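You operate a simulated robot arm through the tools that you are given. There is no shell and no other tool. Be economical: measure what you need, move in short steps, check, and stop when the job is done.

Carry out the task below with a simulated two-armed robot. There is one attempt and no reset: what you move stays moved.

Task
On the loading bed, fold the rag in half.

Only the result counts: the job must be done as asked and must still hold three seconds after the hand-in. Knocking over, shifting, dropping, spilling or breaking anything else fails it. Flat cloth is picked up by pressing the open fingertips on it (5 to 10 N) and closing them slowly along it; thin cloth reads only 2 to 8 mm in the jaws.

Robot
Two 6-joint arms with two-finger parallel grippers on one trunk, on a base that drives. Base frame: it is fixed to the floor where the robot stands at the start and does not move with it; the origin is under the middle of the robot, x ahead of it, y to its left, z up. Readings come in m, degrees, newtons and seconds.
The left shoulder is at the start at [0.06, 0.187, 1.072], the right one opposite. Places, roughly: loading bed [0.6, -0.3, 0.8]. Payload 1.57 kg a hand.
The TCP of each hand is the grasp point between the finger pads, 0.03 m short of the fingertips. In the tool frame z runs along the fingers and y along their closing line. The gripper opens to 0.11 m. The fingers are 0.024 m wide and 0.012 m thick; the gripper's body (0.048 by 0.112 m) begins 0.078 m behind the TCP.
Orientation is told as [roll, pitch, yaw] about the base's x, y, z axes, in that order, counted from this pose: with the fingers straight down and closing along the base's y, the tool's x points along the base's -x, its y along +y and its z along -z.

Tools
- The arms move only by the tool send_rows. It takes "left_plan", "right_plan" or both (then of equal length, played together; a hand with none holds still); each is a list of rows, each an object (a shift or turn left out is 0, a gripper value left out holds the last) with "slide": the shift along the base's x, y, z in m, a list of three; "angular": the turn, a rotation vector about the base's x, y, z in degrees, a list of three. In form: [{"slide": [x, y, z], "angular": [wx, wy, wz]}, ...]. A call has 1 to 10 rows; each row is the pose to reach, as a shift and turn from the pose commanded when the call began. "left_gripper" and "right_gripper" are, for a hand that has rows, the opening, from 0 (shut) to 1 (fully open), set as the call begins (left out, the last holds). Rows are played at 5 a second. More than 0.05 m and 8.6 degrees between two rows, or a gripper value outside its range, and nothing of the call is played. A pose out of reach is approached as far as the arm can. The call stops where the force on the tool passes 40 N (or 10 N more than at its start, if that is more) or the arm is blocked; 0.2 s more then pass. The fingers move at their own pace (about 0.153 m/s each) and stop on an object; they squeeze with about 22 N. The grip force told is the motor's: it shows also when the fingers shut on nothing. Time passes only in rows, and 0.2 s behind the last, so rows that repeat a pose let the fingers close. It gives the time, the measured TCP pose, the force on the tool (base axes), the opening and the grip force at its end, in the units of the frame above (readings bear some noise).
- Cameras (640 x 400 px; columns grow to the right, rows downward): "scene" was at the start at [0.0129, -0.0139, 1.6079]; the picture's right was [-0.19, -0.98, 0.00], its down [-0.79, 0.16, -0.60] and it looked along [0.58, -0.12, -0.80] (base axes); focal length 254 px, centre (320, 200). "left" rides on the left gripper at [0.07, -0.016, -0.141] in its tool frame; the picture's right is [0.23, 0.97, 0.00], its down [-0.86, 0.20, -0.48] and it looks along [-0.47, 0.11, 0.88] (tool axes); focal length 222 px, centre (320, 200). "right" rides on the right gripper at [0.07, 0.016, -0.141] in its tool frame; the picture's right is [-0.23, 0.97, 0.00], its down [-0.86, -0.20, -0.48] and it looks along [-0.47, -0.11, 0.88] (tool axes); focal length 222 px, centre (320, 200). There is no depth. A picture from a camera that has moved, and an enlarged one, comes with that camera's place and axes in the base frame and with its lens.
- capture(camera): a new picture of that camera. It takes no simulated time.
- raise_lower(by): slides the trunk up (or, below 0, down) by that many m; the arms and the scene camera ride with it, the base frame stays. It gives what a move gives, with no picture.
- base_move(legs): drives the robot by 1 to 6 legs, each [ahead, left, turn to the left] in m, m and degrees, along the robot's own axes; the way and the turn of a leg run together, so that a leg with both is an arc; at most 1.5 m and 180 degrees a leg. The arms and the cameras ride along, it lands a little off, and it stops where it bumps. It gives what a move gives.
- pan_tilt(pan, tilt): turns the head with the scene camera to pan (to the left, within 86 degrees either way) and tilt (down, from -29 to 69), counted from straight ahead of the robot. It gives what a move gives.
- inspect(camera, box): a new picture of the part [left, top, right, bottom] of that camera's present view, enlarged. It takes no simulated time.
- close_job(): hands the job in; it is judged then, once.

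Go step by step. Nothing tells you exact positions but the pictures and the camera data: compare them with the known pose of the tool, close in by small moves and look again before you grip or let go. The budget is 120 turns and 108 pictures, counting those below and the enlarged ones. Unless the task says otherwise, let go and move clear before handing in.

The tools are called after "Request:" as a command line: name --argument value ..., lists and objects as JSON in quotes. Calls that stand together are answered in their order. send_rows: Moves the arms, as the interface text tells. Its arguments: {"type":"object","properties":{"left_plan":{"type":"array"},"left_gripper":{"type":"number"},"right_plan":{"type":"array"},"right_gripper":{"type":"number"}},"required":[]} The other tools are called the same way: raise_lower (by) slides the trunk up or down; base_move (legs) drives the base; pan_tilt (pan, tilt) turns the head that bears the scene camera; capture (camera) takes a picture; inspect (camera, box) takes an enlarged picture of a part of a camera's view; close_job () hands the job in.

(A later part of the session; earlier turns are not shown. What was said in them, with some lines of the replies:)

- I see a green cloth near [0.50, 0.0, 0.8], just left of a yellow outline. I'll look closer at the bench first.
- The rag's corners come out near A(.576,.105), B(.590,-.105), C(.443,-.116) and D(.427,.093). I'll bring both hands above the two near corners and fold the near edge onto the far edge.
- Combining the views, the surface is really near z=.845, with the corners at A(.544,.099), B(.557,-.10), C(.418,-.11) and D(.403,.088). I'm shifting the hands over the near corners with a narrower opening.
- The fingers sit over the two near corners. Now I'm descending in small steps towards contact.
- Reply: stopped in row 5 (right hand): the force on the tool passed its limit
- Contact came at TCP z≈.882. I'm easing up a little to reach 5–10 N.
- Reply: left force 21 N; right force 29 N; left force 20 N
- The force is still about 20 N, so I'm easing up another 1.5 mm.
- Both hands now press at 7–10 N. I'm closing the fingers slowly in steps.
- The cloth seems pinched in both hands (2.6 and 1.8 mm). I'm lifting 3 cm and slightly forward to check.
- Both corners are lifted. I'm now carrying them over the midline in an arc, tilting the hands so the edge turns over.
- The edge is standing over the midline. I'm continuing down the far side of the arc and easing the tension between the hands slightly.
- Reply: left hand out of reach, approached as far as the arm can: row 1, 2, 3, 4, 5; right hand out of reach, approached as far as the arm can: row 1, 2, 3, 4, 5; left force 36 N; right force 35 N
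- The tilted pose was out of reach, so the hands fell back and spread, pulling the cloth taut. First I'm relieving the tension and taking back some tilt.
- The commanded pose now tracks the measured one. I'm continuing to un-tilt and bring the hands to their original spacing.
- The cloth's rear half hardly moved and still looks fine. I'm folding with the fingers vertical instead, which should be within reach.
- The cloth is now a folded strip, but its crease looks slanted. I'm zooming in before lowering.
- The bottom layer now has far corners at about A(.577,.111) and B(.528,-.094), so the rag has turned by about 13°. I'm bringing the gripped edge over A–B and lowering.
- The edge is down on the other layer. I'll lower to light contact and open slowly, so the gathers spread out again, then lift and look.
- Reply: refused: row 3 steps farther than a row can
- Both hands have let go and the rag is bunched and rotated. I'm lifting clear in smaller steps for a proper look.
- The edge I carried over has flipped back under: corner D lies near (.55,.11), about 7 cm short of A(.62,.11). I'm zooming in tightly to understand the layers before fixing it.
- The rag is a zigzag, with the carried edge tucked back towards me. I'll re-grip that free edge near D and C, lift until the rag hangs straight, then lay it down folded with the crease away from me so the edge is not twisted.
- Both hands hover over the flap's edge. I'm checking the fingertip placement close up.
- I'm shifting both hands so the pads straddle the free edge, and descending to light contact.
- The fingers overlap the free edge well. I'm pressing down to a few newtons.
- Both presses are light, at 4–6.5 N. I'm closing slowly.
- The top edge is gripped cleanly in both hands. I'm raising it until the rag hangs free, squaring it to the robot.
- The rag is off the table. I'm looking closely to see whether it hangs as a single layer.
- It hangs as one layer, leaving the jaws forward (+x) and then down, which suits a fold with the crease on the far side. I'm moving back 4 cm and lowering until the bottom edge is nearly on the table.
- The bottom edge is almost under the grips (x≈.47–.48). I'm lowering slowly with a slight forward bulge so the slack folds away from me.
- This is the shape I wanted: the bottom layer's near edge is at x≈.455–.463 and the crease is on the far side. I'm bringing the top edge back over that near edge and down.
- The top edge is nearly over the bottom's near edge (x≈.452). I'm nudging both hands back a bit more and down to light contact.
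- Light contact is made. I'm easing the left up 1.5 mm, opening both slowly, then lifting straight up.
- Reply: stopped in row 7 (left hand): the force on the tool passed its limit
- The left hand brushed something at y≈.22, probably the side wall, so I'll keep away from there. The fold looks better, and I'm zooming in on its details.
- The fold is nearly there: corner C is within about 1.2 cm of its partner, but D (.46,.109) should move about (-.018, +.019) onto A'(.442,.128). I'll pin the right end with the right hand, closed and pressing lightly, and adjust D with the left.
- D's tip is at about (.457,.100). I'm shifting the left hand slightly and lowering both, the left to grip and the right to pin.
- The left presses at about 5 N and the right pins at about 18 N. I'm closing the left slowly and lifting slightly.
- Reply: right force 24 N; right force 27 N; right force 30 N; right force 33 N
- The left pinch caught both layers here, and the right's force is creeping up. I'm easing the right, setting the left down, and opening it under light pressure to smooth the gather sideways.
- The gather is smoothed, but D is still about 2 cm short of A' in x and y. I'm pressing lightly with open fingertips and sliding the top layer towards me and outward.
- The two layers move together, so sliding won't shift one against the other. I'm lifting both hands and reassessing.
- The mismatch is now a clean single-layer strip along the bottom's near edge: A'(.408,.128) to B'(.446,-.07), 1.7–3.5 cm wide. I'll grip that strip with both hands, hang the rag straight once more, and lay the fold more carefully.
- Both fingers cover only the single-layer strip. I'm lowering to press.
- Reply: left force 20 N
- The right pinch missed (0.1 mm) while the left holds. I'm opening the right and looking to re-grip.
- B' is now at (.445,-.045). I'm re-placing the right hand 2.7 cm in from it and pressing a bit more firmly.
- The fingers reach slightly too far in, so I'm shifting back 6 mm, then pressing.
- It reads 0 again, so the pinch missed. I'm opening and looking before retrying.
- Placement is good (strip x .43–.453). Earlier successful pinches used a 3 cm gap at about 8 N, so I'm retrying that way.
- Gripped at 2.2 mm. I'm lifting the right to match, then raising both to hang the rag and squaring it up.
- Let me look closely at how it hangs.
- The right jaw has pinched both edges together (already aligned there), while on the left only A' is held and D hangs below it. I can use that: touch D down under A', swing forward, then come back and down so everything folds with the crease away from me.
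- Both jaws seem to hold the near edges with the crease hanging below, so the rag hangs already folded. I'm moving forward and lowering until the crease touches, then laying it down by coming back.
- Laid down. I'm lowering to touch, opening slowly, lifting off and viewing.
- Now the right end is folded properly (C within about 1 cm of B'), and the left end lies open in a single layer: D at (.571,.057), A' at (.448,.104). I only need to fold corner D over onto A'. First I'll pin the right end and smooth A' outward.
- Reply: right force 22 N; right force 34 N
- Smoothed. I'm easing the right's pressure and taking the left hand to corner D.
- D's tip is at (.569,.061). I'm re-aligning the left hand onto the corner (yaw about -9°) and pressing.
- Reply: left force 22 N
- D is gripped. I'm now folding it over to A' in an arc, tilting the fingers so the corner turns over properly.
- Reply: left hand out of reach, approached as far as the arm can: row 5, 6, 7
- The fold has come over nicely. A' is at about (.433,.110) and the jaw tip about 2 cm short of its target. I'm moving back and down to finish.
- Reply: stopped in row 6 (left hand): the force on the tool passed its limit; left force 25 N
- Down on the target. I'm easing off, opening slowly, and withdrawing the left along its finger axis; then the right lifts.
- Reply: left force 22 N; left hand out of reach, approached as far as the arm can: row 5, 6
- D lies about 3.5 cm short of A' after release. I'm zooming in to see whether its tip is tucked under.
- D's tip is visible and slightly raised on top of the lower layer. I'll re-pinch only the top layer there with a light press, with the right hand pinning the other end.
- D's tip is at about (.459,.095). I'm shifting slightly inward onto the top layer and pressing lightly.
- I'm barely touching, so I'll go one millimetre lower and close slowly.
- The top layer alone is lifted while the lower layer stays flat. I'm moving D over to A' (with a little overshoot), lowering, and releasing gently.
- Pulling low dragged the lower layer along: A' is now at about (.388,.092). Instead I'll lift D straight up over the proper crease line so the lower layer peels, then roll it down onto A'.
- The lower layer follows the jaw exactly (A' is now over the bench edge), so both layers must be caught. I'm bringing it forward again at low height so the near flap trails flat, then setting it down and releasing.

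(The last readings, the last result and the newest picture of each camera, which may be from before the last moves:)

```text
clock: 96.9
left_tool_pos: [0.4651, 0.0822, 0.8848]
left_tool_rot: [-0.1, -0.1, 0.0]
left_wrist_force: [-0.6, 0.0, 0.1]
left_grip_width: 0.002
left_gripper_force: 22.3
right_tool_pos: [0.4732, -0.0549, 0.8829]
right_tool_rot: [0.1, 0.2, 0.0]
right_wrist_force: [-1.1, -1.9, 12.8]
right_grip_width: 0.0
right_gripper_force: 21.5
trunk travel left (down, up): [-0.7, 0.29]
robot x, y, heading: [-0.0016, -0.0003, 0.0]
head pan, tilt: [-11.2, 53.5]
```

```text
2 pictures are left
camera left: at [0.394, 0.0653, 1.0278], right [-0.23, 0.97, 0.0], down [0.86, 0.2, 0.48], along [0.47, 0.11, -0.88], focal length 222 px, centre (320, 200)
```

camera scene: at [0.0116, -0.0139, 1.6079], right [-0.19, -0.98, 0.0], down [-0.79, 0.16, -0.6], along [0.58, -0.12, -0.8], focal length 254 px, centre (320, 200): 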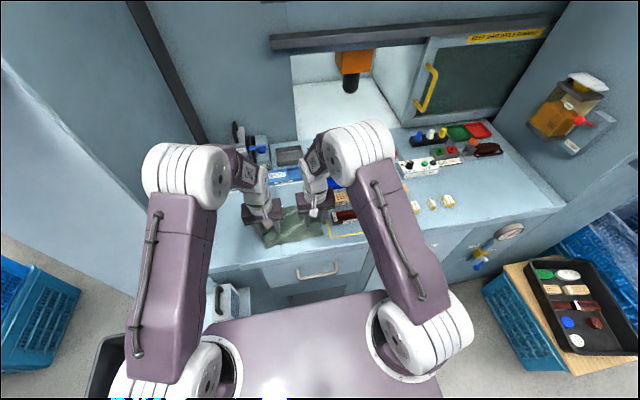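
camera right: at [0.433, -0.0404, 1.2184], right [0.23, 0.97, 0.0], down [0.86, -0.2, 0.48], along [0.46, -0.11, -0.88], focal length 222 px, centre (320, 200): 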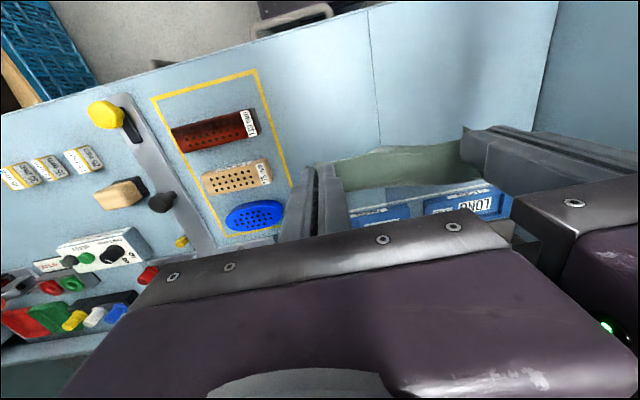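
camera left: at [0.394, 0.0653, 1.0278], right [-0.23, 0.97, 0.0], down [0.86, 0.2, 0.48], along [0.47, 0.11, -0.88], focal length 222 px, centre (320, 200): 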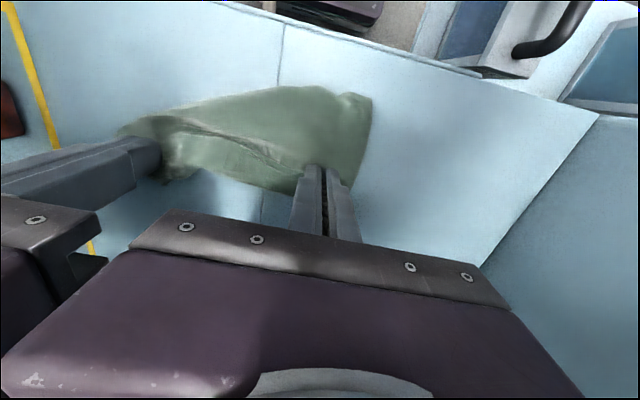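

The lower layer slid free: it is flat with A' at (.397,.102), and only the top layer is in the jaw. The right-hand pin was keeping the top edge taut (11 N), so I'll lift the right hand away, then raise D and roll it over to A'.

Request:
send_rows --right_plan '[{"slide": [0, 0, 0.01]}, {"slide": [0, 0, 0.03]}, {"slide": [0, -0.02, 0.06]}, {"slide": [-0.01, -0.05, 0.09]}, {"slide": [-0.03, -0.09, 0.11]}, {"slide": [-0.04, -0.12, 0.11]}]'

Request:
send_rows --left_plan '[{"slide": [0, 0.002, 0.02]}, {"slide": [0.002, 0.004, 0.04]}, {"slide": [0.002, 0.006, 0.055]}, {"slide": [0.002, 0.006, 0.055]}, {"slide": [-0.012, 0.007, 0.052]}, {"slide": [-0.025, 0.008, 0.043]}, {"slide": [-0.037, 0.008, 0.031]}, {"slide": [-0.046, 0.008, 0.018]}, {"slide": [-0.051, 0.008, 0.006]}, {"slide": [-0.051, 0.008, 0.0]}]'

Request:
capture --camera "left"

```text
clock: 98.3
left_tool_pos: [0.4653, 0.0825, 0.8846]
left_tool_rot: [0.0, 0.1, 0.0]
left_wrist_force: [-0.1, 0.1, 0.6]
left_grip_width: 0.0022
left_gripper_force: 22.1
right_tool_pos: [0.4347, -0.1757, 0.9918]
right_tool_rot: [0.1, 0.2, 0.0]
right_wrist_force: [0.3, 0.6, -0.7]
right_grip_width: 0.0001
right_gripper_force: 21.6
trunk travel left (down, up): [-0.7, 0.29]
robot x, y, heading: [-0.0008, -0.0033, -0.2]
head pan, tilt: [-11.2, 53.5]
```

```text
clock: 100.5
left_tool_pos: [0.4133, 0.0914, 0.8842]
left_tool_rot: [-0.1, 0.1, -0.1]
left_wrist_force: [-0.6, -0.3, 1.3]
left_grip_width: 0.002
left_gripper_force: 21.9
right_tool_pos: [0.4332, -0.1734, 0.9924]
right_tool_rot: [0.1, 0.3, 0.0]
right_wrist_force: [0.8, 0.0, -0.5]
right_grip_width: 0.0
right_gripper_force: 22.0
trunk travel left (down, up): [-0.7, 0.29]
robot x, y, heading: [-0.0002, -0.0016, -0.2]
head pan, tilt: [-11.2, 53.5]
```

```text
1 pictures are left
camera left: at [0.3435, 0.0733, 1.0269], right [-0.23, 0.97, 0.0], down [0.86, 0.2, 0.48], along [0.46, 0.11, -0.88], focal length 222 px, centre (320, 200)
```

left: 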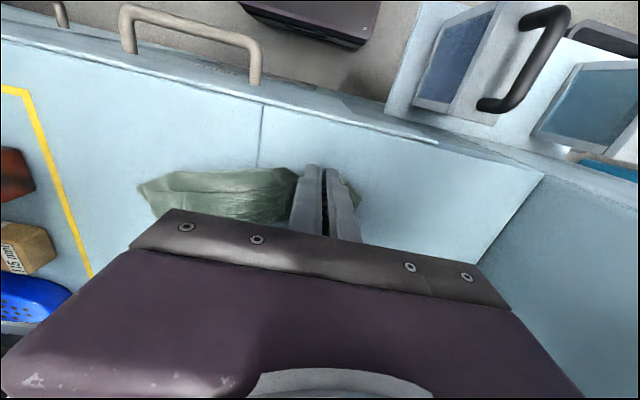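

The near edges now look aligned, with nothing protruding past the jaw. I'm opening slowly, lifting straight up and clearing.

Request:
send_rows --left_plan '[{"slide": [0, 0, -0.001]}]' --left_gripper 0.07

Request:
send_rows --left_plan '[{"slide": [0, 0, -0.001]}]' --left_gripper 0.15

Request:
send_rows --left_plan '[{"slide": [0, 0, 0]}]' --left_gripper 0.24

Request:
send_rows --left_plan '[{"slide": [0, 0, 0.02]}, {"slide": [0, 0, 0.05]}, {"slide": [0, 0.02, 0.08]}, {"slide": [0, 0.045, 0.11]}, {"slide": [0, 0.07, 0.12]}, {"slide": [0, 0.09, 0.12]}]'

Request:
inspect --camera "scene" --box '[244, 194, 324, 244]'

```text
clock: 100.9
left_tool_pos: [0.4114, 0.0906, 0.8845]
left_tool_rot: [0.0, 0.0, -0.1]
left_wrist_force: [-0.2, 0.5, 2.0]
left_grip_width: 0.007
left_gripper_force: 0.1
right_tool_pos: [0.4344, -0.1746, 0.9921]
right_tool_rot: [0.1, 0.2, 0.0]
right_wrist_force: [-0.1, -0.3, -0.4]
right_grip_width: 0.0
right_gripper_force: 21.7
trunk travel left (down, up): [-0.7, 0.29]
robot x, y, heading: [0.0036, 0.005, 0.1]
head pan, tilt: [-11.2, 53.5]
```

```text
clock: 101.3
left_tool_pos: [0.4127, 0.0904, 0.8835]
left_tool_rot: [0.1, 0.1, -0.1]
left_wrist_force: [0.6, 0.0, 4.3]
left_grip_width: 0.0152
left_gripper_force: 0.2
right_tool_pos: [0.4342, -0.1749, 0.9917]
right_tool_rot: [0.1, 0.2, 0.0]
right_wrist_force: [0.2, -0.1, 0.6]
right_grip_width: 0.0001
right_gripper_force: 21.6
trunk travel left (down, up): [-0.7, 0.29]
robot x, y, heading: [-0.0021, 0.0014, -0.3]
head pan, tilt: [-11.2, 53.5]
```

```text
clock: 101.7
left_tool_pos: [0.4133, 0.0894, 0.8827]
left_tool_rot: [0.2, 0.1, 0.0]
left_wrist_force: [0.0, 0.0, 3.8]
left_grip_width: 0.0241
left_gripper_force: 0.0
right_tool_pos: [0.4337, -0.1741, 0.992]
right_tool_rot: [0.1, 0.3, -0.1]
right_wrist_force: [0.1, 0.2, 0.0]
right_grip_width: 0.0002
right_gripper_force: 21.6
trunk travel left (down, up): [-0.7, 0.29]
robot x, y, heading: [0.0008, -0.0001, -0.1]
head pan, tilt: [-11.2, 53.5]
```

```text
clock: 103.1
left_tool_pos: [0.4112, 0.182, 1.0025]
left_tool_rot: [0.0, 0.0, 0.0]
left_wrist_force: [-0.5, 0.4, -0.8]
left_grip_width: 0.0265
left_gripper_force: 0.0
right_tool_pos: [0.4346, -0.1745, 0.9914]
right_tool_rot: [0.0, 0.1, 0.0]
right_wrist_force: [0.4, -0.1, -0.6]
right_grip_width: 0.0
right_gripper_force: 21.4
trunk travel left (down, up): [-0.7, 0.29]
robot x, y, heading: [-0.0019, -0.0, 0.0]
head pan, tilt: [-11.2, 53.5]
```

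```text
8.00 times, centred on (284, 219) of scene
camera zoom: at [0.0133, -0.013, 1.6079], right [-0.2, -0.98, 0.0], down [-0.79, 0.16, -0.59], along [0.58, -0.12, -0.8], focal length 2035 px, centre (608, 48)
```

zoom: 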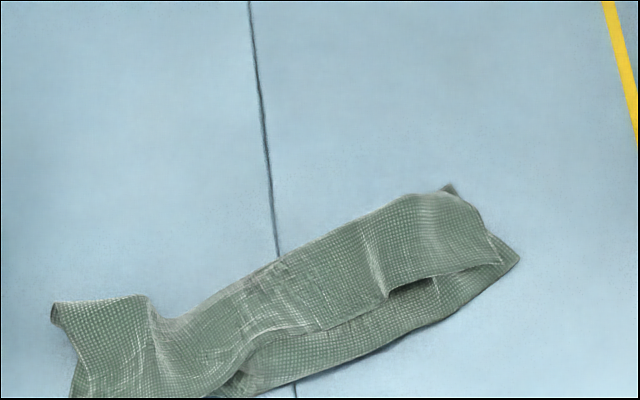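

The rag now lies folded over on itself along its length, with the edges roughly matched and both hands clear. My pictures are used up, so I'm handing in.

Request:
close_job

```text
The job is handed in.
```

I folded the rag in half on the bench, let go of it, moved both hands clear, and handed the job in. I can't confirm it meets the standard.

- **Match of the fold:** in the last picture the right corners look about 1–2 cm apart. The left corner was partly out of frame, and I had no pictures left to check how well it lines up.
- **Position:** the rag is rotated and sits closer to the robot than it started, and it has some wrinkles.
- **Contact:** once, while pulling back, the left hand hit something solid near y = 0.22, probably the side wall. I didn't see anything shift, but I never took a full picture of the bench afterwards.
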